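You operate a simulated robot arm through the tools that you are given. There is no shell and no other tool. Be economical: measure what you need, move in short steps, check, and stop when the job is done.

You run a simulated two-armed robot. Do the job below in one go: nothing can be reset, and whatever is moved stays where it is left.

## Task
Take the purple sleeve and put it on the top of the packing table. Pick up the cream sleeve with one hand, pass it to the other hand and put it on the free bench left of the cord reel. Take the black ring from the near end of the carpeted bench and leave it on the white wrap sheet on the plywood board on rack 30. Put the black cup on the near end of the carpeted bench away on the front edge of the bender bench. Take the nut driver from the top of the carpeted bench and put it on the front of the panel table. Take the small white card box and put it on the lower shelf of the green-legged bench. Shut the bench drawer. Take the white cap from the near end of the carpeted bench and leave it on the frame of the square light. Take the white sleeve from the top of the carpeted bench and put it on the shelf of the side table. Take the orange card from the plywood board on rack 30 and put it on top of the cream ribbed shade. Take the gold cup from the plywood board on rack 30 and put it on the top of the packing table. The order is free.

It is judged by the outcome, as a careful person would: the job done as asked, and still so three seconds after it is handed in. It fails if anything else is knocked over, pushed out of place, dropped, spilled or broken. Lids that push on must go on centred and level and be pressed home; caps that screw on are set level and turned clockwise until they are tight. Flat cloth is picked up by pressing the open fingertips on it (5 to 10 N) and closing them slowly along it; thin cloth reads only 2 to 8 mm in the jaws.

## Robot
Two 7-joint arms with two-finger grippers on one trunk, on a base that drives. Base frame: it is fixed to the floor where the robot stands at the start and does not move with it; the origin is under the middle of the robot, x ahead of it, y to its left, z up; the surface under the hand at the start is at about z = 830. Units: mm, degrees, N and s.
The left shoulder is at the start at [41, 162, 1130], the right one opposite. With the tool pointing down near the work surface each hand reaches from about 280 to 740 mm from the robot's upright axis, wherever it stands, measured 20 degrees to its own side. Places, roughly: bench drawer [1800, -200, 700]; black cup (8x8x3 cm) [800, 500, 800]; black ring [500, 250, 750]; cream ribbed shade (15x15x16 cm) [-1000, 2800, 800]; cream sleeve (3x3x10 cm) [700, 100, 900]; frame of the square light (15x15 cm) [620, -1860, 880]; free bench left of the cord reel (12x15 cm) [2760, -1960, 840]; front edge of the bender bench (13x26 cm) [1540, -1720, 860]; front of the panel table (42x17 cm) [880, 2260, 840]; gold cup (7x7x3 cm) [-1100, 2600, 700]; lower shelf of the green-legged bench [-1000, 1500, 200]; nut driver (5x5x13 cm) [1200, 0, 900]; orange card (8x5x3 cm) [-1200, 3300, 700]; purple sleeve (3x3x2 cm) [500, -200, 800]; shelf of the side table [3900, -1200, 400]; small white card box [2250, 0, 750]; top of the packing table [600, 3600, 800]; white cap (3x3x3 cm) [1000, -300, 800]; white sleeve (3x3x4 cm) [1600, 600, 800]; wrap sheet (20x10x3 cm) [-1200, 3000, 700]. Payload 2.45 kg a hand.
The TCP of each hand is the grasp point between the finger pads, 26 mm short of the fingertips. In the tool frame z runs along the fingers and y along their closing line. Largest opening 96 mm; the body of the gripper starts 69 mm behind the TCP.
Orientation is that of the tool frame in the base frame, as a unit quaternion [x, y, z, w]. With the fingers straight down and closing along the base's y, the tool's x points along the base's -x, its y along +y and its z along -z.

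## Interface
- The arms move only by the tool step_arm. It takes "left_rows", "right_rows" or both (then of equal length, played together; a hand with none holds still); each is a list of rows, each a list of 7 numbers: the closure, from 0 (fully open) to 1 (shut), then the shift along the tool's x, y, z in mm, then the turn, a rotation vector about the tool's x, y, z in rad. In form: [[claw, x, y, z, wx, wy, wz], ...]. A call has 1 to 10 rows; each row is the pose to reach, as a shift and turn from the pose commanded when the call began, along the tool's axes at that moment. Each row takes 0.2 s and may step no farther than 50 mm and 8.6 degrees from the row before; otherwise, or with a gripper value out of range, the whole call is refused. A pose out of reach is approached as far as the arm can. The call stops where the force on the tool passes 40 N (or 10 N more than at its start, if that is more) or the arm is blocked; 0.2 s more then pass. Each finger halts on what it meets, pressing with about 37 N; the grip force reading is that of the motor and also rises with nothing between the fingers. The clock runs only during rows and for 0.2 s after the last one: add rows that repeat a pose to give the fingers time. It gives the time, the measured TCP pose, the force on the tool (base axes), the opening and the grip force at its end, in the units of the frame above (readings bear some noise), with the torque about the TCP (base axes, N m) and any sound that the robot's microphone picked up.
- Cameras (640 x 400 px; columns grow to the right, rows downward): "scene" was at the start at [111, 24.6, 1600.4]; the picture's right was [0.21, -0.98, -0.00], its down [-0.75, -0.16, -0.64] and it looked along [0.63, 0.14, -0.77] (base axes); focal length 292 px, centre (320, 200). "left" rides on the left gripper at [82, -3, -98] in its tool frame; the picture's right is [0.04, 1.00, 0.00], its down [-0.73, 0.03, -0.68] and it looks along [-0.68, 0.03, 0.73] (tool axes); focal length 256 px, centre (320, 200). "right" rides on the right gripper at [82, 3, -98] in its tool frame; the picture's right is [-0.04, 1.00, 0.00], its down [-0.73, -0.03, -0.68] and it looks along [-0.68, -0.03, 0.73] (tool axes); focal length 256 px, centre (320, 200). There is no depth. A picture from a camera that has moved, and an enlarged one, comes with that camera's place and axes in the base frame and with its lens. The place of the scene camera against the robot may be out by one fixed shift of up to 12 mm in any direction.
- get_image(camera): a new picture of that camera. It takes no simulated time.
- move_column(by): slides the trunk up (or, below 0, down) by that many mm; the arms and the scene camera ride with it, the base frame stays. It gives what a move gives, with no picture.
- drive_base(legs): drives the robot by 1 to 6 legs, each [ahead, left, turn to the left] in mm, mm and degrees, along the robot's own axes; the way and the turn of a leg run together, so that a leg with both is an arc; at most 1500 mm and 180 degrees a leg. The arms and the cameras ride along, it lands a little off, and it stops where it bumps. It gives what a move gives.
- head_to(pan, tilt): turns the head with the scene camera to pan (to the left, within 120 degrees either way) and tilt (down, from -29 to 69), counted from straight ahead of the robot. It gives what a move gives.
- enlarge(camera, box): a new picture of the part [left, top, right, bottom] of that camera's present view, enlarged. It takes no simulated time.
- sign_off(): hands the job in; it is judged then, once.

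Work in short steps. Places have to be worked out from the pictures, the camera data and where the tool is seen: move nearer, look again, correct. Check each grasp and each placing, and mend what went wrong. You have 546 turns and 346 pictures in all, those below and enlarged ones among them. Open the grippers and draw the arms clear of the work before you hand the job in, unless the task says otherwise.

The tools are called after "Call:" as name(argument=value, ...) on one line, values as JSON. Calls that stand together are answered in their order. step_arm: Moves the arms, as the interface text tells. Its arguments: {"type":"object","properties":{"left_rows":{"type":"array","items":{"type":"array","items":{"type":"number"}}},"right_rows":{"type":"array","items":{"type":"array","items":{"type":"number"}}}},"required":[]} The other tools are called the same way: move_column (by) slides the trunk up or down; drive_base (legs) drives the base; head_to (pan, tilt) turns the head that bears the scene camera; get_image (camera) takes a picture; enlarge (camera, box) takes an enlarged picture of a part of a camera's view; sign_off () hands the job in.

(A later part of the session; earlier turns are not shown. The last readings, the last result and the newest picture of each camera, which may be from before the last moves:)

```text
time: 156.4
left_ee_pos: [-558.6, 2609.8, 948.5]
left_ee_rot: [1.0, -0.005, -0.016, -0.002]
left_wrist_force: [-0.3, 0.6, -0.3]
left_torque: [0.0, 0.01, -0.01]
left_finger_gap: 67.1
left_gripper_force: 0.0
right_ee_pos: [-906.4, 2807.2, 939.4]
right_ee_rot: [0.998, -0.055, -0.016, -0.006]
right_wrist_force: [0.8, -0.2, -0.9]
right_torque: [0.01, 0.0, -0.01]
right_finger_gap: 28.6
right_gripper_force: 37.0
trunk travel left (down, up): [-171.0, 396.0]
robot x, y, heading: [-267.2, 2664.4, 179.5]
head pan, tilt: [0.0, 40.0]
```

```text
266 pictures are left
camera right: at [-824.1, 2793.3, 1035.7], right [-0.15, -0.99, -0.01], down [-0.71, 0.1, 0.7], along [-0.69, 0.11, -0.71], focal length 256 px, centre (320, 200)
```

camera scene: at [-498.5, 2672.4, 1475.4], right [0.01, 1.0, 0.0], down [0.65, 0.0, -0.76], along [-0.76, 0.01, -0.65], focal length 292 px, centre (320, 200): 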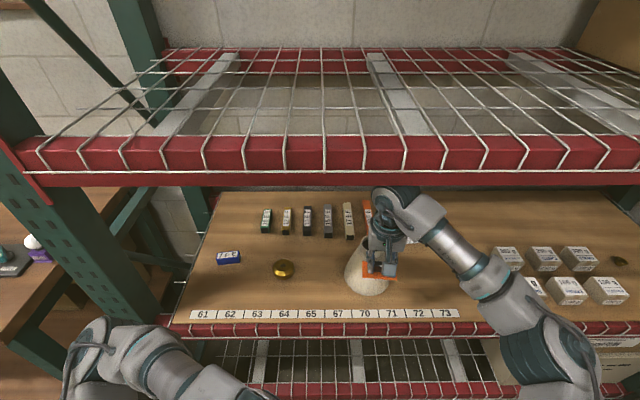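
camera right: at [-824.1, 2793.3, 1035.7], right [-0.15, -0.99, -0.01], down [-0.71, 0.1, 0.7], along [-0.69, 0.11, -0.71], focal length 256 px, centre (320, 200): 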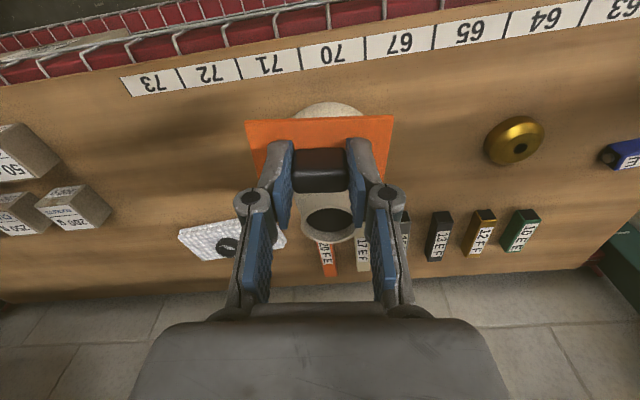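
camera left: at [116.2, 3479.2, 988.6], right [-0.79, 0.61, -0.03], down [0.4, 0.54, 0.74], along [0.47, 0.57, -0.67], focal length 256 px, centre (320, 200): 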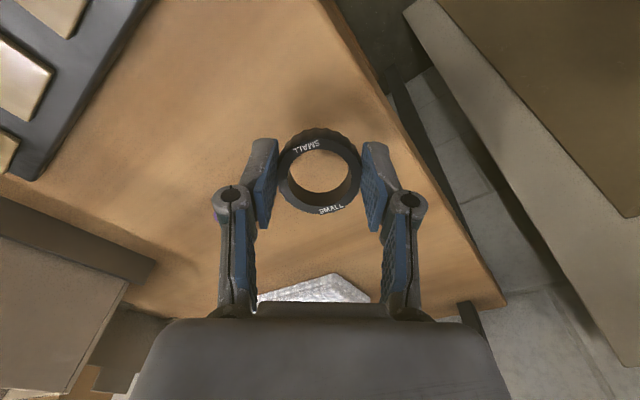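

The wrist drum is close to the upper beam, so I drop to 904 first, then advance over the shade.

Call:
step_arm(right_rows=[[0.8, 0, 0, 20, 0, 0, 0], [0.8, 0, 0, 35, 0, 0, 0], [0.8, -30, 0, 35, 0, 0, 0], [0.8, -60, 0, 35, 0, 0, 0], [0.8, -90, 0, 35, 0, 0, 0], [0.8, -120, 0, 35, 0, 0, 0], [0.8, -120, 0, 35, 0, 0, 0], [0.8, -120, 0, 35, 0, 0, 0]])

Call:
get_image(camera="right")

Call:
get_image(camera="scene")

```text
time: 158.2
left_ee_pos: [-556.8, 2610.2, 950.3]
left_ee_rot: [1.0, -0.006, -0.017, 0.0]
left_wrist_force: [-0.6, 0.5, 0.3]
left_torque: [0.01, 0.01, -0.02]
left_finger_gap: 67.0
left_gripper_force: 0.0
right_ee_pos: [-996.5, 2824.7, 914.7]
right_ee_rot: [0.998, -0.058, -0.021, -0.003]
right_wrist_force: [0.3, -0.3, 0.6]
right_torque: [0.01, 0.0, 0.01]
right_finger_gap: 28.8
right_gripper_force: 37.0
right hand out of reach, approached as far as the arm can: row 5, 6, 7, 8
trunk travel left (down, up): [-171.0, 396.0]
robot x, y, heading: [-267.5, 2666.6, 179.4]
head pan, tilt: [0.0, 40.0]
```

```text
265 pictures are left
camera right: at [-913.2, 2810.7, 1009.7], right [-0.15, -0.99, 0.0], down [-0.7, 0.11, 0.71], along [-0.7, 0.11, -0.71], focal length 256 px, centre (320, 200)
```

right: 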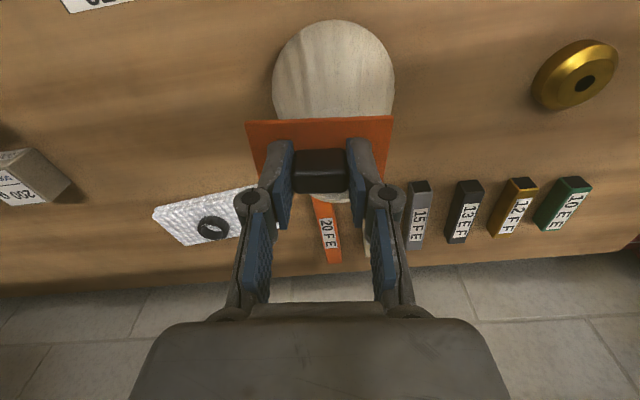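

```text
264 pictures are left
camera scene: at [-492.3, 2674.9, 1477.3], right [0.01, 1.0, 0.0], down [0.65, -0.01, -0.76], along [-0.76, 0.01, -0.65], focal length 292 px, centre (320, 200)
```

scene: 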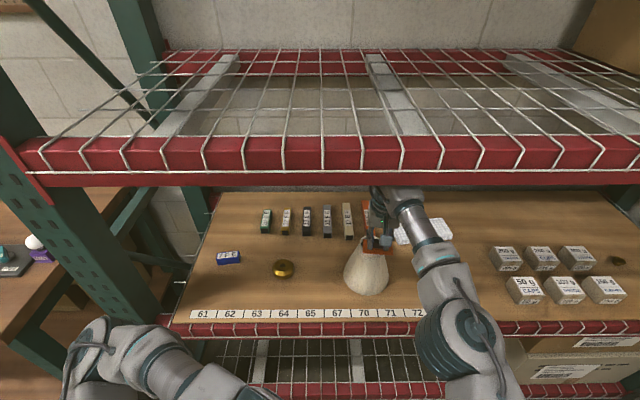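

I drive 32 mm forward to bring the card over the shade's axis ([-1027,2815]).

Call:
drive_base(legs=[[32, 0, 0]])

Call:
step_arm(right_rows=[[0.8, 0, 4, 0, 0, 0, 0], [0.8, 0, 8, 0, 0, 0, 0], [0.8, 0, 8, 0, 0, 0, 0], [0.8, 0, 8, 0, 0, 0, 0]])

Call:
enlarge(camera="scene", box=[300, 170, 440, 310])

Call:
get_image(camera="right")

```text
time: 159.0
left_ee_pos: [-587.3, 2613.5, 950.5]
left_ee_rot: [1.0, -0.006, -0.019, -0.002]
left_wrist_force: [0.2, -0.3, 0.5]
left_torque: [0.01, 0.01, -0.05]
left_finger_gap: 67.6
left_gripper_force: 0.0
right_ee_pos: [-1026.3, 2823.7, 915.3]
right_ee_rot: [0.998, -0.058, -0.02, -0.002]
right_wrist_force: [0.1, 0.4, -0.3]
right_torque: [0.01, -0.01, 0.0]
right_finger_gap: 28.6
right_gripper_force: 37.2
trunk travel left (down, up): [-171.0, 396.0]
robot x, y, heading: [-299.4, 2663.4, 179.3]
head pan, tilt: [0.0, 40.0]
```

```text
time: 160.0
left_ee_pos: [-585.0, 2610.0, 950.4]
left_ee_rot: [1.0, -0.006, -0.02, -0.002]
left_wrist_force: [-1.3, 0.2, -0.3]
left_torque: [0.02, -0.01, 0.02]
left_finger_gap: 67.2
left_gripper_force: 0.0
right_ee_pos: [-1027.8, 2815.1, 918.1]
right_ee_rot: [0.998, -0.057, -0.022, -0.003]
right_wrist_force: [0.2, 0.0, 0.1]
right_torque: [-0.01, 0.01, -0.02]
right_finger_gap: 28.8
right_gripper_force: 37.4
trunk travel left (down, up): [-171.0, 396.0]
robot x, y, heading: [-301.1, 2666.9, 179.5]
head pan, tilt: [0.0, 40.0]
```

```text
2.86 times, centred on (370, 240) of scene
camera zoom: at [-523.7, 2674.2, 1477.3], right [0.01, 1.0, 0.0], down [0.65, -0.01, -0.76], along [-0.76, 0.01, -0.65], focal length 835 px, centre (177, 86)
```

zoom: 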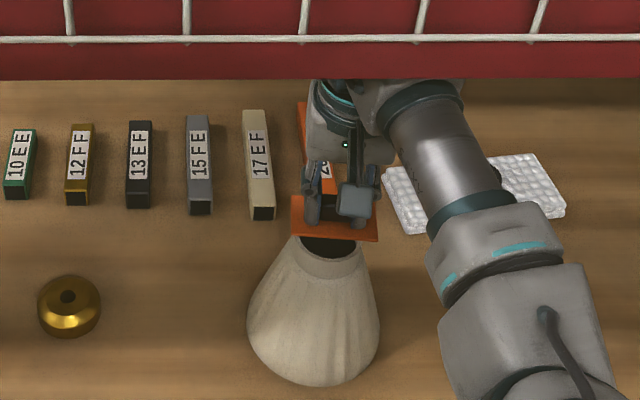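

```text
262 pictures are left
camera right: at [-943.7, 2802.3, 1013.0], right [-0.15, -0.99, 0.0], down [-0.69, 0.11, 0.71], along [-0.7, 0.11, -0.7], focal length 256 px, centre (320, 200)
```

right: 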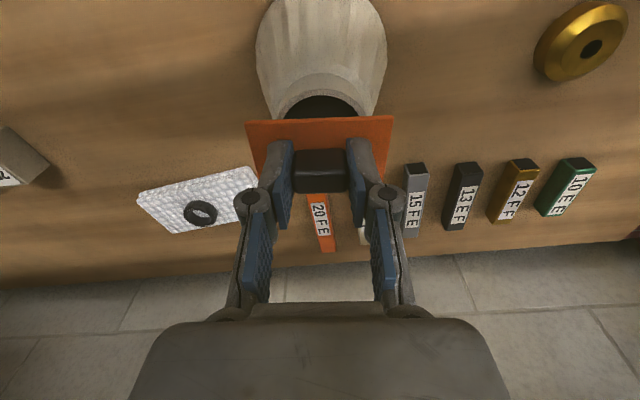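

Card is over the rim. I lower slowly until it touches.

Call:
step_arm(right_rows=[[0.8, 3, 0, 6, 0, 0, 0], [0.8, 3, 0, 12, 0, 0, 0], [0.8, 3, 0, 17, 0, 0, 0], [0.8, 3, 0, 20, 0, 0, 0], [0.8, 3, 0, 23, 0, 0, 0], [0.8, 3, 0, 23, 0, 0, 0]])

Call:
get_image(camera="right")

Call:
enlarge(camera="scene", box=[300, 170, 440, 310])

```text
time: 161.4
left_ee_pos: [-584.2, 2610.6, 950.9]
left_ee_rot: [1.0, -0.006, -0.02, -0.002]
left_wrist_force: [-0.9, 0.5, 0.0]
left_torque: [0.0, 0.0, 0.01]
left_finger_gap: 67.0
left_gripper_force: 0.0
right_ee_pos: [-1028.0, 2814.3, 894.5]
right_ee_rot: [0.998, -0.057, -0.021, -0.004]
right_wrist_force: [-0.6, -0.1, 0.1]
right_torque: [0.01, 0.02, -0.01]
right_finger_gap: 28.5
right_gripper_force: 37.2
trunk travel left (down, up): [-171.0, 396.0]
robot x, y, heading: [-299.5, 2667.3, 179.5]
head pan, tilt: [0.0, 40.0]
```

```text
261 pictures are left
camera right: at [-944.7, 2801.5, 990.5], right [-0.15, -0.99, 0.0], down [-0.7, 0.11, 0.71], along [-0.7, 0.11, -0.71], focal length 256 px, centre (320, 200)
```

right: 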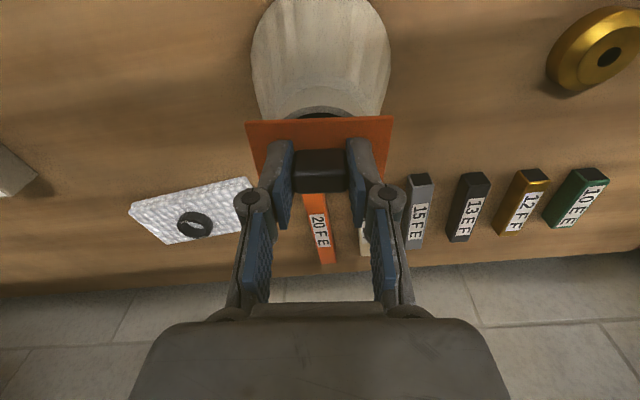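

```text
2.86 times, centred on (370, 240) of scene
camera zoom: at [-523.7, 2674.1, 1477.3], right [0.01, 1.0, 0.0], down [0.65, -0.01, -0.76], along [-0.76, 0.01, -0.65], focal length 835 px, centre (177, 86)
```

zoom: 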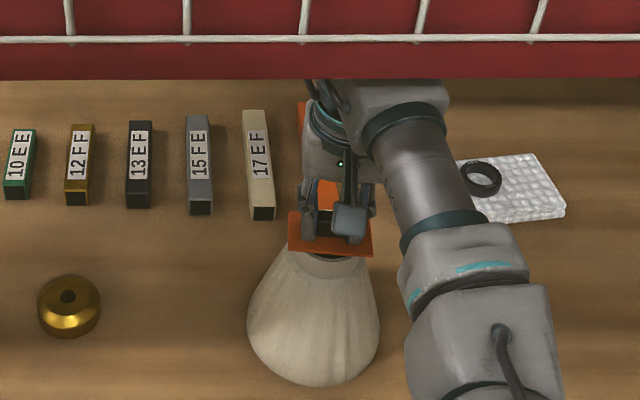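

No contact yet; I shift 4 mm back for centring and continue down in fine steps.

Call:
step_arm(right_rows=[[0.8, 4, 0, 3, 0, 0, 0], [0.8, 4, 0, 6, 0, 0, 0], [0.8, 4, 0, 9, 0, 0, 0], [0.8, 4, 0, 12, 0, 0, 0], [0.8, 4, 0, 15, 0, 0, 0]])

Call:
get_image(camera="right")

```text
time: 162.6
left_ee_pos: [-581.3, 2609.9, 952.6]
left_ee_rot: [1.0, -0.006, -0.022, -0.002]
left_wrist_force: [-0.2, 0.4, 0.6]
left_torque: [-0.04, -0.03, -0.01]
left_finger_gap: 67.1
left_gripper_force: 0.0
right_ee_pos: [-1029.0, 2814.4, 887.5]
right_ee_rot: [0.998, -0.057, -0.027, -0.004]
right_wrist_force: [-10.2, 3.0, 32.4]
right_torque: [-0.52, 0.5, -0.2]
right_finger_gap: 29.0
right_gripper_force: 37.2
right hand out of reach, approached as far as the arm can: row 1, 2, 3, 4, 5
trunk travel left (down, up): [-171.0, 396.0]
robot x, y, heading: [-302.1, 2666.2, 179.5]
head pan, tilt: [0.0, 40.0]
```

```text
259 pictures are left
camera right: at [-943.2, 2800.1, 982.0], right [-0.16, -0.99, 0.0], down [-0.69, 0.11, 0.72], along [-0.71, 0.11, -0.7], focal length 256 px, centre (320, 200)
```

right: 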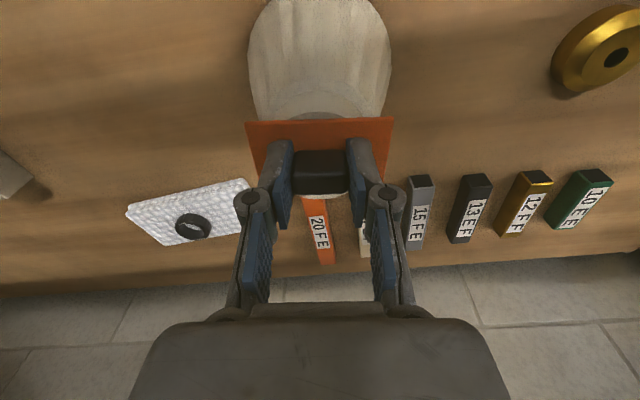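

Contact (32 N): the card rests on the rim, well centred. I ease up 2 mm, open and rise.

Call:
step_arm(right_rows=[[0.8, 0, 0, -1, 0, 0, 0], [0.7, 0, 0, -2, 0, 0, 0], [0.6, 0, 0, -2, 0, 0, 0], [0.5, 0, 0, -2, 0, 0, 0], [0.5, 0, 0, -12, 0, 0, 0], [0.5, 0, 0, -35, 0, 0, 0], [0.5, 0, 0, -35, 0, 0, 0]])

Call:
get_image(camera="right")

Call:
enlarge(camera="scene", box=[300, 170, 440, 310])

```text
time: 162.9
left_ee_pos: [-581.0, 2611.0, 952.4]
left_ee_rot: [1.0, -0.006, -0.021, -0.003]
left_wrist_force: [0.3, 0.0, -0.1]
left_torque: [0.05, -0.02, 0.01]
left_finger_gap: 67.2
left_gripper_force: 0.0
right_ee_pos: [-1029.0, 2814.2, 889.1]
right_ee_rot: [0.998, -0.058, -0.026, -0.003]
right_wrist_force: [4.6, 0.9, 15.2]
right_torque: [-0.01, -0.39, 0.04]
right_finger_gap: 28.8
right_gripper_force: 37.0
trunk travel left (down, up): [-171.0, 396.0]
robot x, y, heading: [-301.0, 2664.3, 179.4]
head pan, tilt: [0.0, 40.0]
stopped in row 1 (right hand): the force on the tool passed its limit at 48 N (the readings are from after the stop); the commanded pose is now the measured one
```

```text
258 pictures are left
camera right: at [-944.7, 2800.4, 982.5], right [-0.15, -0.99, 0.0], down [-0.69, 0.11, 0.72], along [-0.71, 0.11, -0.7], focal length 256 px, centre (320, 200)
```

right: 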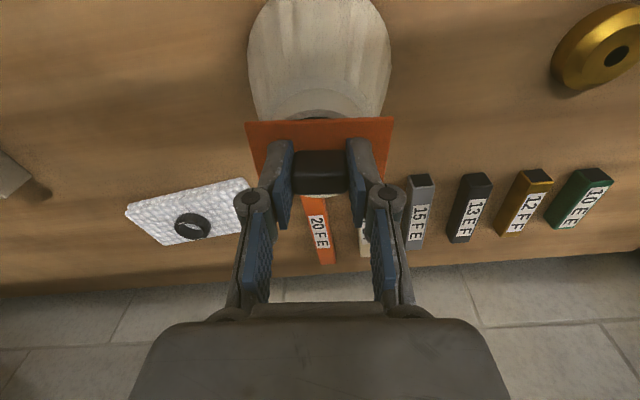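

```text
2.86 times, centred on (370, 240) of scene
camera zoom: at [-520.9, 2673.7, 1477.3], right [0.01, 1.0, 0.0], down [0.65, -0.01, -0.76], along [-0.76, 0.01, -0.65], focal length 835 px, centre (177, 86)
```

zoom: 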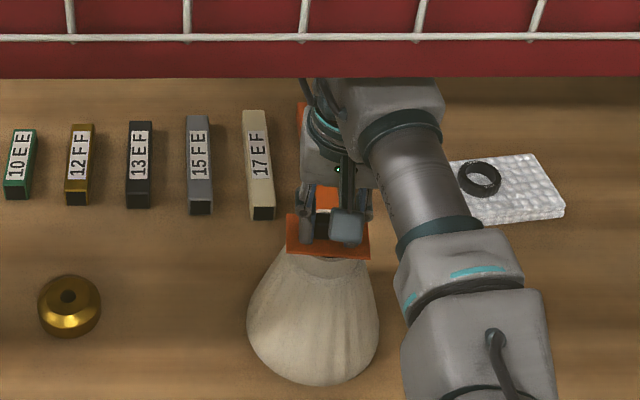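

Force has eased to 15 N; I release now.

Call:
step_arm(right_rows=[[0.7, 0, 0, -1, 0, 0, 0], [0.6, 0, 0, -2, 0, 0, 0], [0.5, 0, 0, -2, 0, 0, 0], [0.45, 0, 0, -8, 0, 0, 0], [0.45, 0, 0, -30, 0, 0, 0], [0.45, 0, 0, -35, 0, 0, 0]])

Call:
get_image(camera="right")

Call:
enlarge(camera="scene", box=[300, 170, 440, 310])

```text
time: 164.3
left_ee_pos: [-582.6, 2611.8, 952.0]
left_ee_rot: [1.0, -0.006, -0.021, -0.003]
left_wrist_force: [-0.3, 0.6, 0.2]
left_torque: [-0.02, -0.01, -0.03]
left_finger_gap: 67.4
left_gripper_force: 0.0
right_ee_pos: [-1027.9, 2813.8, 921.6]
right_ee_rot: [0.998, -0.058, -0.027, -0.003]
right_wrist_force: [-0.1, 0.4, -0.4]
right_torque: [-0.03, 0.0, -0.02]
right_finger_gap: 52.6
right_gripper_force: 0.0
trunk travel left (down, up): [-171.0, 396.0]
robot x, y, heading: [-297.1, 2666.4, 179.5]
head pan, tilt: [0.0, 40.0]
```

```text
256 pictures are left
camera right: at [-944.0, 2800.5, 1015.8], right [-0.15, -0.99, 0.0], down [-0.69, 0.11, 0.72], along [-0.71, 0.11, -0.7], focal length 256 px, centre (320, 200)
```

right: 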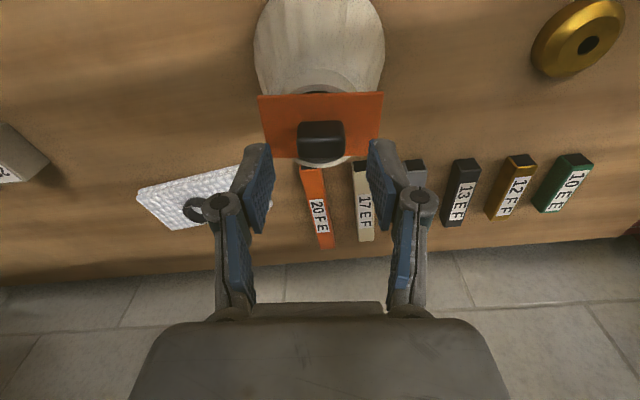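

```text
2.86 times, centred on (370, 240) of scene
camera zoom: at [-524.2, 2674.7, 1477.2], right [0.01, 1.0, 0.0], down [0.65, -0.01, -0.76], along [-0.76, 0.01, -0.65], focal length 835 px, centre (177, 86)
```

zoom: 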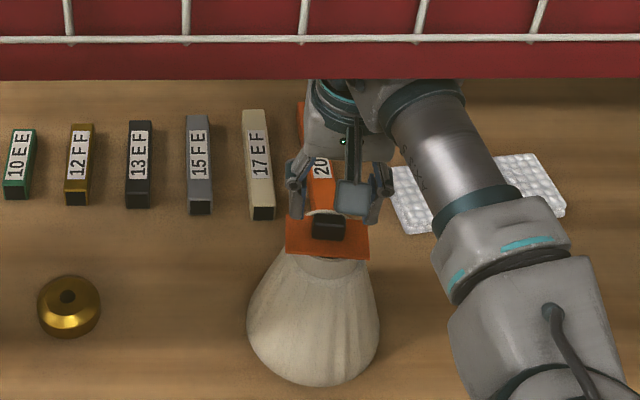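

The card sits centred on the shade. I back away, lower the hand and shift left to the gold cup.

Call:
drive_base(legs=[[-130, 0, 0]])

Call:
step_arm(right_rows=[[0, 45, 0, 0, 0, 0, 0], [0, 90, 0, 20, 0, 0, 0], [0, 120, 0, 50, 0, 0, 0], [0, 120, 0, 70, 0, 0, 0]])

Call:
drive_base(legs=[[0, 250, 0]])

Call:
get_image(camera="scene")

Call:
get_image(camera="right")

```text
time: 165.6
left_ee_pos: [-451.9, 2608.9, 951.9]
left_ee_rot: [1.0, -0.005, -0.022, -0.002]
left_wrist_force: [-0.5, 0.8, 0.3]
left_torque: [-0.01, 0.0, 0.02]
left_finger_gap: 67.6
left_gripper_force: 0.0
right_ee_pos: [-898.8, 2810.7, 922.9]
right_ee_rot: [0.998, -0.057, -0.027, -0.003]
right_wrist_force: [0.7, 0.5, 0.4]
right_torque: [0.01, 0.02, 0.04]
right_finger_gap: 52.7
right_gripper_force: 0.1
trunk travel left (down, up): [-171.0, 396.0]
robot x, y, heading: [-173.7, 2662.9, 179.4]
head pan, tilt: [0.0, 40.0]
```

```text
time: 166.6
left_ee_pos: [-448.2, 2607.7, 952.7]
left_ee_rot: [1.0, -0.006, -0.025, -0.002]
left_wrist_force: [-17.7, -10.3, -4.3]
left_torque: [1.17, -1.38, -1.38]
left_finger_gap: 67.1
left_gripper_force: 0.1
right_ee_pos: [-781.1, 2796.6, 851.0]
right_ee_rot: [0.998, -0.058, -0.029, -0.003]
right_wrist_force: [-0.5, 0.0, -0.1]
right_torque: [-0.02, 0.02, 0.01]
right_finger_gap: 96.0
right_gripper_force: 0.1
trunk travel left (down, up): [-171.0, 396.0]
robot x, y, heading: [-175.8, 2663.2, 179.7]
head pan, tilt: [0.0, 40.0]
```

```text
time: 168.8
left_ee_pos: [-451.5, 2346.4, 956.7]
left_ee_rot: [0.999, 0.017, -0.035, -0.01]
left_wrist_force: [-113.1, -9.5, -13.6]
left_torque: [1.07, -9.65, -1.6]
left_finger_gap: 67.0
left_gripper_force: 0.0
right_ee_pos: [-775.7, 2533.6, 858.2]
right_ee_rot: [0.998, -0.055, -0.035, -0.008]
right_wrist_force: [0.7, -1.6, 0.6]
right_torque: [0.15, 0.02, 0.0]
right_finger_gap: 96.2
right_gripper_force: 0.2
trunk travel left (down, up): [-171.0, 396.0]
robot x, y, heading: [-171.2, 2407.8, 179.8]
head pan, tilt: [0.0, 40.0]
stopped in leg 1: the force on the tool passed its limit at 44 N (the readings are from after the stop); the commanded pose is now the measured one
```

```text
254 pictures are left
camera scene: at [-395.2, 2403.3, 1477.4], right [0.0, 1.0, 0.01], down [0.65, 0.01, -0.76], along [-0.76, 0.01, -0.65], focal length 292 px, centre (320, 200)
```

scene: 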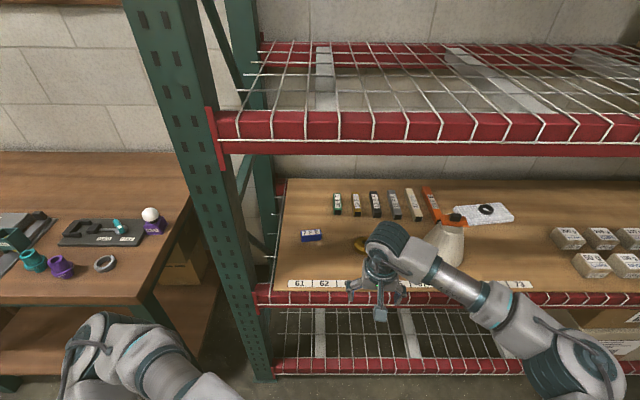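

```text
253 pictures are left
camera right: at [-688.9, 2518.7, 950.4], right [-0.15, -0.99, -0.01], down [-0.68, 0.1, 0.73], along [-0.72, 0.12, -0.68], focal length 256 px, centre (320, 200)
```

right: 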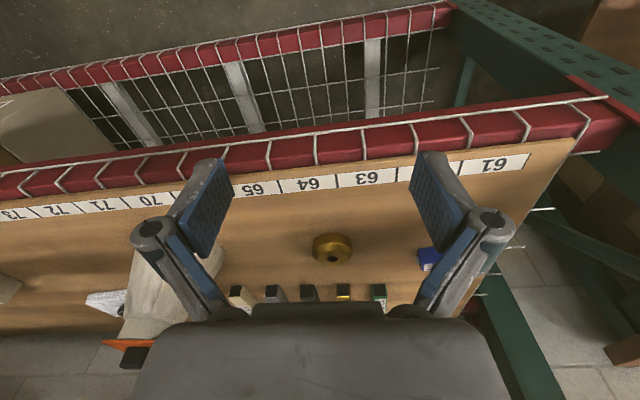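

The left hand is being pressed against my own leaning torso (113 N). I move it forward, clear of the body.

Call:
step_arm(left_rows=[[0.3, -40, 0, 0, 0, 0, 0], [0.3, -80, 0, 0, 0, 0, 0], [0.3, -120, 0, 0, 0, 0, 0], [0.3, -150, 0, 0, 0, 0, 0], [0.3, -150, 0, 0, 0, 0, 0]])

```text
time: 170.1
left_ee_pos: [-596.0, 2373.0, 966.9]
left_ee_rot: [0.999, 0.009, -0.032, 0.0]
left_wrist_force: [0.9, 0.3, -0.9]
left_torque: [-0.04, 0.05, 0.01]
left_finger_gap: 67.1
left_gripper_force: 0.0
right_ee_pos: [-775.9, 2558.6, 854.9]
right_ee_rot: [0.998, -0.058, -0.034, 0.004]
right_wrist_force: [-0.3, 1.6, 0.8]
right_torque: [-0.11, -0.01, 0.05]
right_finger_gap: 96.3
right_gripper_force: 0.1
trunk travel left (down, up): [-171.0, 396.0]
robot x, y, heading: [-174.7, 2416.4, 179.6]
head pan, tilt: [0.0, 40.0]
```

Freed. Gold cup is at [-1059,2559]. I drive 110 mm closer and extend the right hand above it.

Call:
drive_base(legs=[[110, 0, 0]])

Call:
step_arm(right_rows=[[0, -45, 5, 0, 0, 0, 0], [0, -90, 10, 0, 0, 0, 0], [0, -135, 15, 10, 0, 0, 0], [0, -170, 20, 35, 0, 0, 0], [0, -170, 20, 60, 0, 0, 0], [0, -170, 20, 60, 0, 0, 0], [0, -170, 20, 60, 0, 0, 0]])

Call:
get_image(camera="right")

```text
time: 171.2
left_ee_pos: [-707.8, 2352.4, 965.2]
left_ee_rot: [0.999, 0.011, -0.031, -0.007]
left_wrist_force: [-0.6, -0.9, 0.1]
left_torque: [0.02, -0.05, -0.01]
left_finger_gap: 67.4
left_gripper_force: 0.1
right_ee_pos: [-886.4, 2541.5, 857.1]
right_ee_rot: [0.998, -0.056, -0.034, -0.005]
right_wrist_force: [0.0, -0.3, -1.3]
right_torque: [0.01, -0.02, 0.0]
right_finger_gap: 95.9
right_gripper_force: 0.1
trunk travel left (down, up): [-171.0, 396.0]
robot x, y, heading: [-284.9, 2410.3, 179.7]
head pan, tilt: [0.0, 40.0]
```

```text
time: 172.8
left_ee_pos: [-702.6, 2353.9, 967.9]
left_ee_rot: [0.999, 0.011, -0.034, -0.006]
left_wrist_force: [-0.2, -0.4, -0.1]
left_torque: [-0.02, 0.01, -0.02]
left_finger_gap: 67.2
left_gripper_force: 0.0
right_ee_pos: [-1024.8, 2547.4, 809.6]
right_ee_rot: [0.998, -0.056, -0.036, -0.005]
right_wrist_force: [0.4, 0.1, -0.7]
right_torque: [0.01, 0.0, 0.01]
right_finger_gap: 96.1
right_gripper_force: 0.0
right hand out of reach, approached as far as the arm can: row 4, 5, 6, 7
trunk travel left (down, up): [-171.0, 396.0]
robot x, y, heading: [-286.3, 2412.5, 179.9]
head pan, tilt: [0.0, 40.0]
```

```text
252 pictures are left
camera right: at [-939.8, 2534.3, 901.7], right [-0.15, -0.99, 0.0], down [-0.67, 0.1, 0.73], along [-0.72, 0.11, -0.68], focal length 256 px, centre (320, 200)
```

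right: 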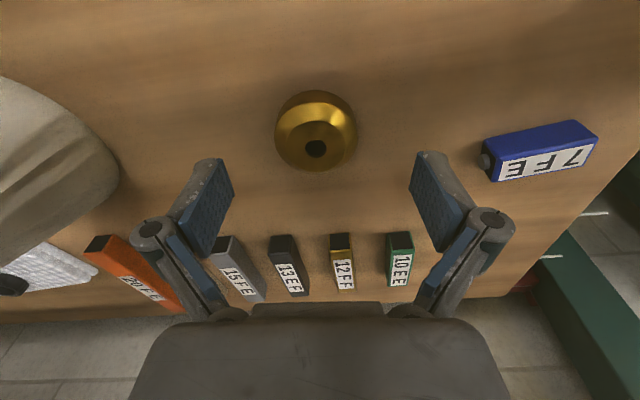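

Cup centre [-1054,2554]. I drive 45 mm closer, centre the hand and lower around the cup.

Call:
drive_base(legs=[[45, 0, 0]])

Call:
step_arm(right_rows=[[0, 10, -7, 15, 0, -0.03, 0], [0, 10, -7, 35, 0, -0.06, 0], [0, 10, -7, 50, 0, -0.06, 0], [0, 10, -7, 50, 0, -0.06, 0], [0, 10, -7, 50, 0, -0.06, 0]])

Call:
get_image(camera="right")

```text
time: 173.7
left_ee_pos: [-749.1, 2351.2, 966.8]
left_ee_rot: [0.999, 0.011, -0.034, -0.007]
left_wrist_force: [-0.4, -0.9, 0.0]
left_torque: [0.04, -0.01, 0.0]
left_finger_gap: 67.2
left_gripper_force: 0.0
right_ee_pos: [-1071.1, 2545.4, 809.7]
right_ee_rot: [0.998, -0.055, -0.036, -0.005]
right_wrist_force: [0.2, -0.5, 0.3]
right_torque: [0.02, 0.0, -0.01]
right_finger_gap: 96.0
right_gripper_force: 0.0
trunk travel left (down, up): [-171.0, 396.0]
robot x, y, heading: [-329.9, 2414.8, 179.7]
head pan, tilt: [0.0, 40.0]
```

```text
time: 174.9
left_ee_pos: [-743.2, 2352.4, 969.4]
left_ee_rot: [0.999, 0.011, -0.036, -0.006]
left_wrist_force: [0.4, 0.3, 0.0]
left_torque: [-0.03, -0.02, -0.02]
left_finger_gap: 67.3
left_gripper_force: 0.1
right_ee_pos: [-1081.4, 2549.3, 761.4]
right_ee_rot: [0.996, -0.056, -0.067, -0.006]
right_wrist_force: [-0.4, -0.1, 0.0]
right_torque: [-0.02, 0.02, 0.01]
right_finger_gap: 95.9
right_gripper_force: 0.1
right hand out of reach, approached as far as the arm can: row 1, 2, 3, 4, 5
trunk travel left (down, up): [-171.0, 396.0]
robot x, y, heading: [-327.5, 2414.4, 179.9]
head pan, tilt: [0.0, 40.0]
```

```text
251 pictures are left
camera right: at [-988.9, 2535.9, 847.8], right [-0.15, -0.99, 0.0], down [-0.63, 0.1, 0.77], along [-0.76, 0.12, -0.64], focal length 256 px, centre (320, 200)
```

right: 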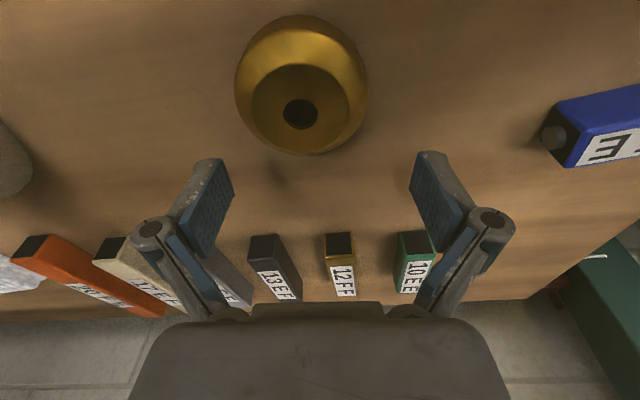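

I tilted the wrong way; I straighten, move back 30 mm over the cup, and look again before going down.

Call:
step_arm(right_rows=[[0, 10, -2, 0, 0, 0.05, 0], [0, 20, -4, 0, 0, 0.1, 0], [0, 30, -6, 0, 0, 0.13, 0], [0, 30, -6, 0, 0, 0.13, 0]])

Call:
get_image(camera="right")

```text
time: 175.9
left_ee_pos: [-743.2, 2352.9, 970.0]
left_ee_rot: [0.999, 0.01, -0.035, -0.007]
left_wrist_force: [-0.7, 0.5, 0.6]
left_torque: [0.01, -0.04, 0.01]
left_finger_gap: 66.9
left_gripper_force: 0.1
right_ee_pos: [-1054.8, 2552.1, 758.5]
right_ee_rot: [0.998, -0.055, -0.002, -0.003]
right_wrist_force: [-0.7, 0.6, 0.8]
right_torque: [0.0, 0.0, -0.01]
right_finger_gap: 96.1
right_gripper_force: 0.0
right hand out of reach, approached as far as the arm can: row 3, 4
trunk travel left (down, up): [-171.0, 396.0]
robot x, y, heading: [-327.8, 2413.3, 179.5]
head pan, tilt: [0.0, 40.0]
```

```text
250 pictures are left
camera right: at [-974.6, 2540.2, 855.0], right [-0.15, -0.99, 0.0], down [-0.72, 0.11, 0.68], along [-0.67, 0.11, -0.73], focal length 256 px, centre (320, 200)
```

right: 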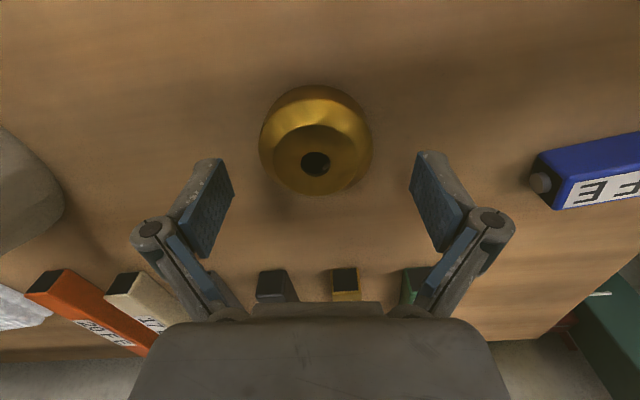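

Well centred. I lower with the trunk 30 mm (arm is near its limit).

Call:
move_column(by=-28)

Call:
get_image(camera="right")

```text
time: 176.5
left_ee_pos: [-740.2, 2352.0, 944.7]
left_ee_rot: [0.999, 0.012, -0.033, -0.007]
left_wrist_force: [0.5, 0.4, -0.2]
left_torque: [-0.01, 0.01, 0.01]
left_finger_gap: 66.9
left_gripper_force: 0.0
right_ee_pos: [-1054.3, 2543.3, 718.9]
right_ee_rot: [0.999, -0.044, 0.014, -0.002]
right_wrist_force: [-0.4, 0.0, -0.3]
right_torque: [-0.01, 0.01, 0.0]
right_finger_gap: 95.7
right_gripper_force: 0.2
trunk travel left (down, up): [-149.0, 418.0]
robot x, y, heading: [-325.3, 2411.0, 179.7]
head pan, tilt: [0.0, 40.0]
stopped: the force on the tool passed its limit at 67 N (the readings are from after the stop); the commanded pose is now the measured one
```

```text
249 pictures are left
camera right: at [-976.7, 2533.3, 820.0], right [-0.13, -0.99, -0.01], down [-0.75, 0.09, 0.66], along [-0.65, 0.09, -0.75], focal length 256 px, centre (320, 200)
```

right: 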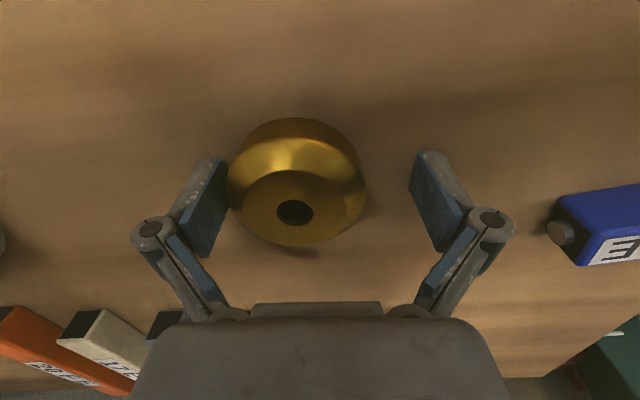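

The tips just touched the board (z≈694). I rise 6 mm, shift 12 mm to centre on the cup, then close and lift.

Call:
step_arm(right_rows=[[0, 0, 0, -6, 0, 0, 0], [0, 0, -6, -6, 0, 0, 0], [0, 0, -12, -6, 0, 0, 0], [0, 0, -12, -6, 0, 0, 0]])

Call:
get_image(camera="right")

```text
time: 177.5
left_ee_pos: [-740.3, 2351.4, 946.9]
left_ee_rot: [0.999, 0.012, -0.034, -0.007]
left_wrist_force: [0.1, -0.1, -0.1]
left_torque: [0.02, -0.03, -0.01]
left_finger_gap: 67.3
left_gripper_force: 0.1
right_ee_pos: [-1056.2, 2562.8, 726.9]
right_ee_rot: [0.998, -0.056, 0.012, -0.003]
right_wrist_force: [0.3, -0.3, 0.9]
right_torque: [0.01, -0.03, 0.01]
right_finger_gap: 96.2
right_gripper_force: 0.0
right hand out of reach, approached as far as the arm can: row 3, 4
trunk travel left (down, up): [-149.0, 418.0]
robot x, y, heading: [-325.5, 2409.5, 179.7]
head pan, tilt: [0.0, 40.0]
```

```text
248 pictures are left
camera right: at [-979.6, 2550.7, 827.5], right [-0.15, -0.99, -0.01], down [-0.74, 0.11, 0.66], along [-0.65, 0.11, -0.75], focal length 256 px, centre (320, 200)
```

right: 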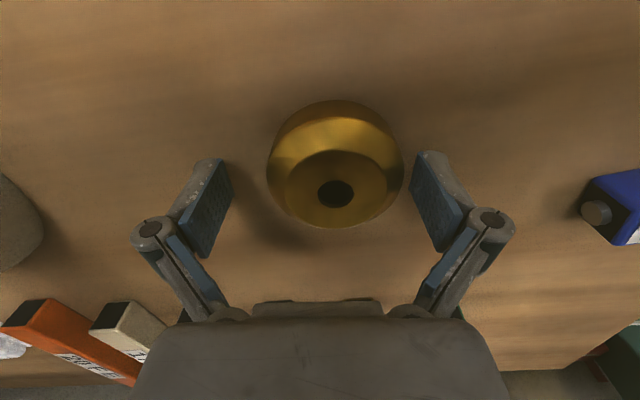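

Close enough; a 5 mm trim, then close and lift.

Call:
step_arm(right_rows=[[0.1, 0, 5, 3, 0, 0, 0], [0.2, 0, 5, 3, 0, 0, 0], [0.35, 0, 5, 3, 0, 0, 0], [0.45, 0, 5, 3, 0, 0, 0], [0.45, 0, 5, 3, 0, 0, 0], [0.45, 0, 5, -20, 0, 0, 0], [0.45, 0, 5, -60, 0, 0, 0], [0.45, 0, 5, -105, 0, 0, 0]])

Call:
get_image(camera="right")

```text
time: 179.3
left_ee_pos: [-738.9, 2351.6, 946.6]
left_ee_rot: [0.999, 0.011, -0.035, -0.008]
left_wrist_force: [0.5, 0.3, -0.7]
left_torque: [0.01, 0.0, -0.01]
left_finger_gap: 67.0
left_gripper_force: 0.1
right_ee_pos: [-1054.3, 2557.1, 835.1]
right_ee_rot: [0.998, -0.056, 0.012, -0.004]
right_wrist_force: [-0.2, -0.4, -0.3]
right_torque: [0.02, -0.03, -0.01]
right_finger_gap: 58.9
right_gripper_force: 37.4
right hand out of reach, approached as far as the arm can: row 8
trunk travel left (down, up): [-149.0, 418.0]
robot x, y, heading: [-327.1, 2409.7, 180.0]
head pan, tilt: [0.0, 40.0]
```

```text
247 pictures are left
camera right: at [-977.3, 2544.0, 934.3], right [-0.15, -0.99, -0.01], down [-0.74, 0.11, 0.66], along [-0.65, 0.11, -0.75], focal length 256 px, centre (320, 200)
```

right: 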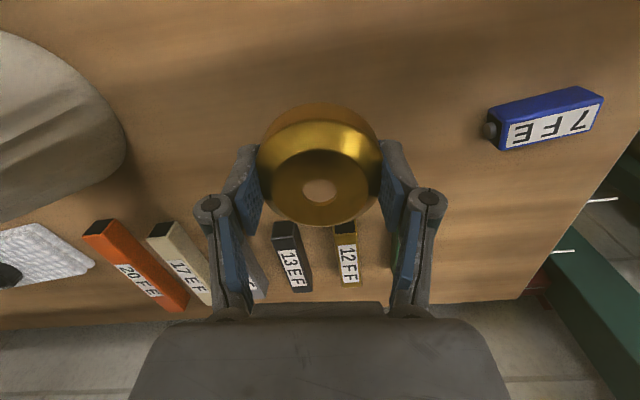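

The gold cup is held. I back out, raise the trunk, and drive back to the packing-table spot used before.

Call:
drive_base(legs=[[-220, 0, 0]])

Call:
move_column(by=151)

Call:
step_arm(right_rows=[[0.45, 45, 0, -20, 0, 0, 0], [0.45, 90, 0, -40, 0, 0, 0], [0.45, 135, 0, -60, 0, 0, 0], [0.45, 180, 0, -80, 0, 0, 0], [0.45, 225, 0, -100, 0, 0, 0], [0.45, 270, 0, -100, 0, 0, 0], [0.45, 310, 0, -100, 0, 0, 0]])

Call:
drive_base(legs=[[0, 0, -90], [350, 0, 0]])

```text
time: 181.0
left_ee_pos: [-521.6, 2351.4, 946.7]
left_ee_rot: [0.999, 0.012, -0.034, -0.006]
left_wrist_force: [0.8, -0.3, -0.7]
left_torque: [0.01, 0.01, 0.02]
left_finger_gap: 67.2
left_gripper_force: 0.1
right_ee_pos: [-836.5, 2556.6, 834.6]
right_ee_rot: [0.998, -0.057, 0.011, -0.003]
right_wrist_force: [0.1, 0.4, -0.1]
right_torque: [0.04, 0.02, 0.01]
right_finger_gap: 59.1
right_gripper_force: 37.1
trunk travel left (down, up): [-149.0, 418.0]
robot x, y, heading: [-107.5, 2406.1, 179.5]
head pan, tilt: [0.0, 40.0]
```

```text
time: 182.7
left_ee_pos: [-516.6, 2352.1, 1099.2]
left_ee_rot: [0.999, 0.012, -0.036, -0.007]
left_wrist_force: [-0.7, -0.5, -0.6]
left_torque: [0.03, -0.01, 0.02]
left_finger_gap: 67.3
left_gripper_force: 0.0
right_ee_pos: [-811.6, 2555.3, 1112.7]
right_ee_rot: [0.995, -0.057, -0.082, 0.002]
right_wrist_force: [1.2, -0.5, 0.3]
right_torque: [0.02, 0.0, 0.0]
right_finger_gap: 59.1
right_gripper_force: 36.8
trunk travel left (down, up): [-300.0, 267.0]
robot x, y, heading: [-105.8, 2412.3, 179.6]
head pan, tilt: [0.0, 40.0]
```

```text
time: 184.3
left_ee_pos: [-516.0, 2356.7, 1100.5]
left_ee_rot: [0.999, 0.011, -0.038, -0.004]
left_wrist_force: [-0.4, -0.7, 0.0]
left_torque: [-0.02, 0.01, 0.0]
left_finger_gap: 66.9
left_gripper_force: 0.1
right_ee_pos: [-486.5, 2527.1, 1160.1]
right_ee_rot: [0.995, -0.058, -0.083, 0.004]
right_wrist_force: [-0.3, 0.6, -0.5]
right_torque: [0.02, 0.02, -0.03]
right_finger_gap: 59.2
right_gripper_force: 37.1
right hand out of reach, approached as far as the arm can: row 1
trunk travel left (down, up): [-300.0, 267.0]
robot x, y, heading: [-104.9, 2410.2, 179.5]
head pan, tilt: [0.0, 40.0]
```

```text
time: 190.4
left_ee_pos: [-164.8, 3170.8, 1100.5]
left_ee_rot: [0.716, -0.697, -0.022, -0.03]
left_wrist_force: [0.3, -0.1, -0.2]
left_torque: [0.0, 0.01, 0.0]
left_finger_gap: 67.6
left_gripper_force: 0.0
right_ee_pos: [5.1, 3142.6, 1161.0]
right_ee_rot: [-0.665, 0.742, 0.061, 0.056]
right_wrist_force: [-0.3, 0.2, -1.1]
right_torque: [-0.02, 0.03, 0.02]
right_finger_gap: 59.2
right_gripper_force: 36.5
trunk travel left (down, up): [-300.0, 267.0]
robot x, y, heading: [-105.8, 2765.5, 89.8]
head pan, tilt: [0.0, 40.0]
```

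I straighten the right hand and continue to the diagonal stand at the packing table's left end.

Call:
step_arm(right_rows=[[0.45, 0, -20, 20, 0, 0.08, 0], [0.45, 0, -40, 40, 0, 0.165, 0], [0.45, 0, -40, 40, 0, 0.165, 0]])

Call:
drive_base(legs=[[0, 0, -40], [0, 440, 0], [215, 0, 0]])

Call:
head_to(pan=0, tilt=50)

Call:
get_image(camera="scene")

```text
time: 191.2
left_ee_pos: [-163.5, 3168.2, 1100.4]
left_ee_rot: [0.717, -0.696, -0.024, -0.031]
left_wrist_force: [0.8, -0.1, 0.1]
left_torque: [-0.03, 0.01, 0.0]
left_finger_gap: 67.1
left_gripper_force: 0.1
right_ee_pos: [45.3, 3141.9, 1122.0]
right_ee_rot: [-0.668, 0.744, 0.006, -0.005]
right_wrist_force: [0.9, -0.2, -0.3]
right_torque: [-0.04, 0.0, 0.02]
right_finger_gap: 59.1
right_gripper_force: 37.1
trunk travel left (down, up): [-300.0, 267.0]
robot x, y, heading: [-107.1, 2765.8, 90.0]
head pan, tilt: [0.0, 40.0]
```

```text
time: 197.1
left_ee_pos: [-92.6, 3558.6, 1101.5]
left_ee_rot: [-0.434, 0.9, 0.01, 0.038]
left_wrist_force: [-0.3, 0.2, 0.8]
left_torque: [0.02, 0.02, 0.01]
left_finger_gap: 67.0
left_gripper_force: 0.1
right_ee_pos: [50.3, 3403.3, 1122.8]
right_ee_rot: [-0.374, 0.927, 0.007, -0.002]
right_wrist_force: [0.3, 0.5, 0.0]
right_torque: [-0.02, 0.03, 0.02]
right_finger_gap: 59.0
right_gripper_force: 36.8
trunk travel left (down, up): [-300.0, 267.0]
robot x, y, heading: [-309.8, 3211.3, 49.9]
head pan, tilt: [0.0, 40.0]
```

```text
time: 197.8
left_ee_pos: [-92.7, 3555.3, 1102.1]
left_ee_rot: [-0.435, 0.9, 0.012, 0.037]
left_wrist_force: [0.4, -0.9, -0.5]
left_torque: [0.01, -0.01, -0.01]
left_finger_gap: 67.1
left_gripper_force: 0.0
right_ee_pos: [51.6, 3400.4, 1122.9]
right_ee_rot: [-0.373, 0.928, 0.008, -0.002]
right_wrist_force: [-0.2, -0.1, -0.5]
right_torque: [-0.01, 0.01, -0.02]
right_finger_gap: 59.3
right_gripper_force: 37.7
trunk travel left (down, up): [-300.0, 267.0]
robot x, y, heading: [-309.5, 3213.3, 49.9]
head pan, tilt: [0.0, 50.0]
```

```text
246 pictures are left
camera scene: at [-232.8, 3301.9, 1599.9], right [0.76, -0.64, 0.0], down [-0.5, -0.59, -0.64], along [0.41, 0.49, -0.77], focal length 292 px, centre (320, 200)
```

scene: 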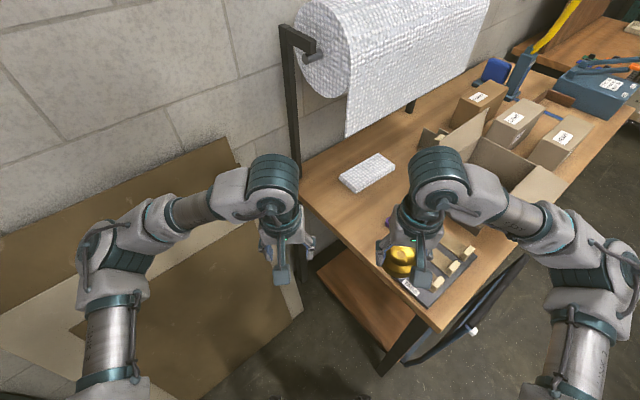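

I reach over to about [195,3590] on the table with the cup.

Call:
step_arm(right_rows=[[0.45, -45, 8, 0, 0, 0, 0], [0.45, -90, 16, 10, 0, 0, 0], [0.45, -130, 22, 30, 0, 0, 0], [0.45, -170, 28, 55, 0, 0, 0], [0.45, -205, 34, 85, 0, 0, 0], [0.45, -235, 38, 120, 0, 0, 0], [0.45, -235, 38, 160, 0, 0, 0], [0.45, -235, 38, 200, 0, 0, 0], [0.45, -235, 38, 200, 0, 0, 0]])

Call:
get_image(camera="right")

```text
time: 199.8
left_ee_pos: [-95.0, 3556.2, 1102.4]
left_ee_rot: [-0.435, 0.899, 0.012, 0.039]
left_wrist_force: [0.1, 0.8, 0.7]
left_torque: [0.05, 0.01, 0.0]
left_finger_gap: 67.2
left_gripper_force: 0.0
right_ee_pos: [191.2, 3594.4, 926.6]
right_ee_rot: [-0.374, 0.927, 0.007, 0.0]
right_wrist_force: [-0.3, -0.5, -0.6]
right_torque: [0.0, 0.03, -0.03]
right_finger_gap: 59.0
right_gripper_force: 37.2
trunk travel left (down, up): [-300.0, 267.0]
robot x, y, heading: [-306.1, 3208.3, 50.0]
head pan, tilt: [0.0, 50.0]
```

```text
245 pictures are left
camera right: at [129.2, 3538.9, 1022.9], right [-0.66, 0.75, 0.01], down [0.55, 0.48, 0.68], along [0.5, 0.46, -0.73], focal length 256 px, centre (320, 200)
```

right: 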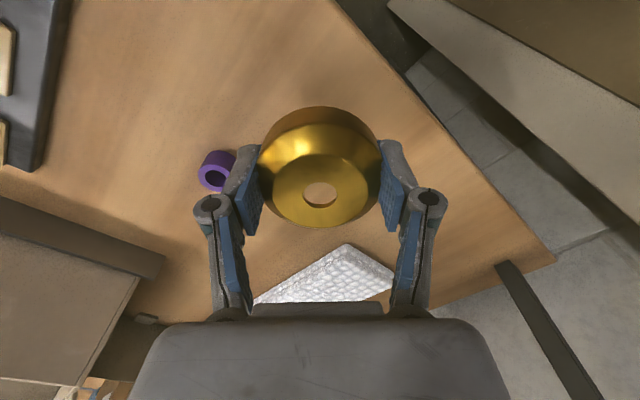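

Clear of the purple sleeve by ~100 mm. Lower to contact.

Call:
step_arm(right_rows=[[0.45, 0, 0, 25, 0, 0, 0], [0.45, 0, 0, 45, 0, 0, 0], [0.45, 0, 0, 52, 0, 0, 0], [0.45, 0, 0, 56, 0, 0, 0], [0.45, 0, 0, 60, 0, 0, 0], [0.45, 0, 0, 63, 0, 0, 0]])

```text
time: 201.2
left_ee_pos: [-95.6, 3556.1, 1103.6]
left_ee_rot: [-0.435, 0.9, 0.011, 0.039]
left_wrist_force: [0.5, 0.5, -0.1]
left_torque: [0.02, 0.01, -0.01]
left_finger_gap: 67.2
left_gripper_force: 0.1
right_ee_pos: [191.6, 3595.8, 866.2]
right_ee_rot: [-0.373, 0.928, 0.009, 0.001]
right_wrist_force: [2.2, -0.3, 11.0]
right_torque: [-0.35, 0.09, 0.02]
right_finger_gap: 59.3
right_gripper_force: 36.7
trunk travel left (down, up): [-300.0, 267.0]
robot x, y, heading: [-305.9, 3210.4, 49.7]
head pan, tilt: [0.0, 50.0]
```

Cup is down (11 N). Release, lift and withdraw.

Call:
step_arm(right_rows=[[0.35, 0, 0, 0, 0, 0, 0], [0.25, 0, 0, 0, 0, 0, 0], [0.12, 0, 0, 0, 0, 0, 0], [0.12, 0, 0, -2, 0, 0, 0], [0.12, 0, 0, -40, 0, 0, 0], [0.12, 0, 0, -85, 0, 0, 0], [0.12, 20, 0, -125, 0, 0, 0], [0.12, 60, 0, -150, 0, 0, 0], [0.12, 105, -10, -160, 0, 0, 0], [0.12, 150, -20, -170, 0, 0, 0]])

Call:
get_image(camera="right")

```text
time: 203.4
left_ee_pos: [-94.8, 3555.3, 1102.8]
left_ee_rot: [-0.435, 0.899, 0.012, 0.039]
left_wrist_force: [1.2, 0.1, 0.9]
left_torque: [-0.02, -0.02, 0.0]
left_finger_gap: 67.4
left_gripper_force: 0.0
right_ee_pos: [97.6, 3471.7, 1031.5]
right_ee_rot: [-0.374, 0.927, 0.008, 0.0]
right_wrist_force: [0.4, 0.1, 0.3]
right_torque: [0.02, 0.0, 0.04]
right_finger_gap: 84.6
right_gripper_force: 0.1
trunk travel left (down, up): [-300.0, 267.0]
robot x, y, heading: [-308.4, 3210.4, 49.7]
head pan, tilt: [0.0, 50.0]
```

```text
244 pictures are left
camera right: at [35.7, 3417.5, 1129.5], right [-0.66, 0.75, 0.02], down [0.55, 0.48, 0.68], along [0.5, 0.46, -0.73], focal length 256 px, centre (320, 200)
```

right: 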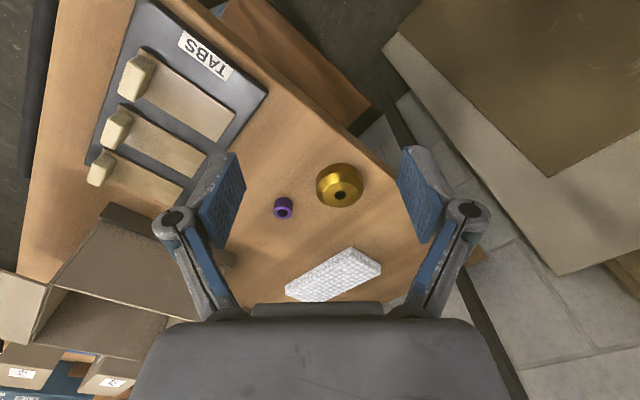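

Both items stand on the packing table. Now I drive back across the room to the left side of the carpeted bench for the black cup and white sleeve.

Call:
drive_base(legs=[[-150, -240, 0], [-150, -240, 0], [0, 0, -140], [1450, 0, 0], [0, 900, 0]])

Call:
head_to(pan=20, tilt=40)

Call:
get_image(camera="scene")

```text
time: 223.8
left_ee_pos: [832.6, 834.7, 1102.1]
left_ee_rot: [0.695, 0.718, -0.032, 0.025]
left_wrist_force: [-0.5, 0.5, 0.0]
left_torque: [0.01, -0.01, 0.02]
left_finger_gap: 67.1
left_gripper_force: 0.1
right_ee_pos: [633.4, 772.1, 1031.0]
right_ee_rot: [0.743, 0.67, 0.003, 0.007]
right_wrist_force: [-0.5, 0.1, -0.3]
right_torque: [0.03, -0.02, -0.01]
right_finger_gap: 84.5
right_gripper_force: 0.1
trunk travel left (down, up): [-300.0, 267.0]
robot x, y, heading: [772.8, 1237.3, -90.0]
head pan, tilt: [0.0, 50.0]
```

```text
time: 224.7
left_ee_pos: [830.2, 839.9, 1104.6]
left_ee_rot: [0.695, 0.718, -0.032, 0.029]
left_wrist_force: [0.8, -0.1, 0.4]
left_torque: [0.02, 0.01, -0.01]
left_finger_gap: 67.0
left_gripper_force: 0.0
right_ee_pos: [630.7, 776.0, 1033.2]
right_ee_rot: [0.743, 0.67, 0.003, 0.01]
right_wrist_force: [0.3, -0.8, -0.6]
right_torque: [0.03, 0.03, 0.0]
right_finger_gap: 84.5
right_gripper_force: 0.1
trunk travel left (down, up): [-300.0, 267.0]
robot x, y, heading: [774.1, 1234.2, -89.9]
head pan, tilt: [20.0, 40.0]
```

```text
243 pictures are left
camera scene: at [834.5, 1127.8, 1613.1], right [-0.94, -0.35, 0.02], down [-0.24, 0.61, -0.76], along [0.25, -0.72, -0.65], focal length 292 px, centre (320, 200)
```

scene: 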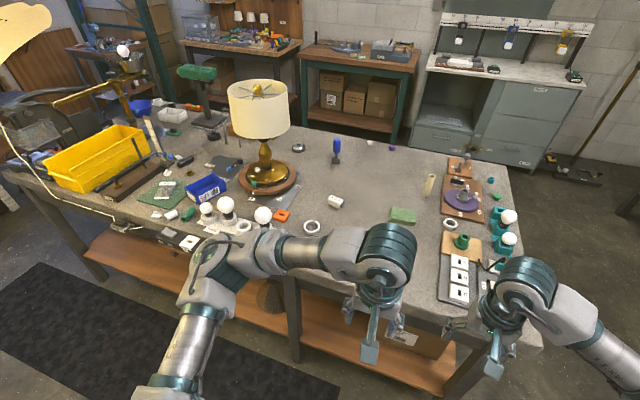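

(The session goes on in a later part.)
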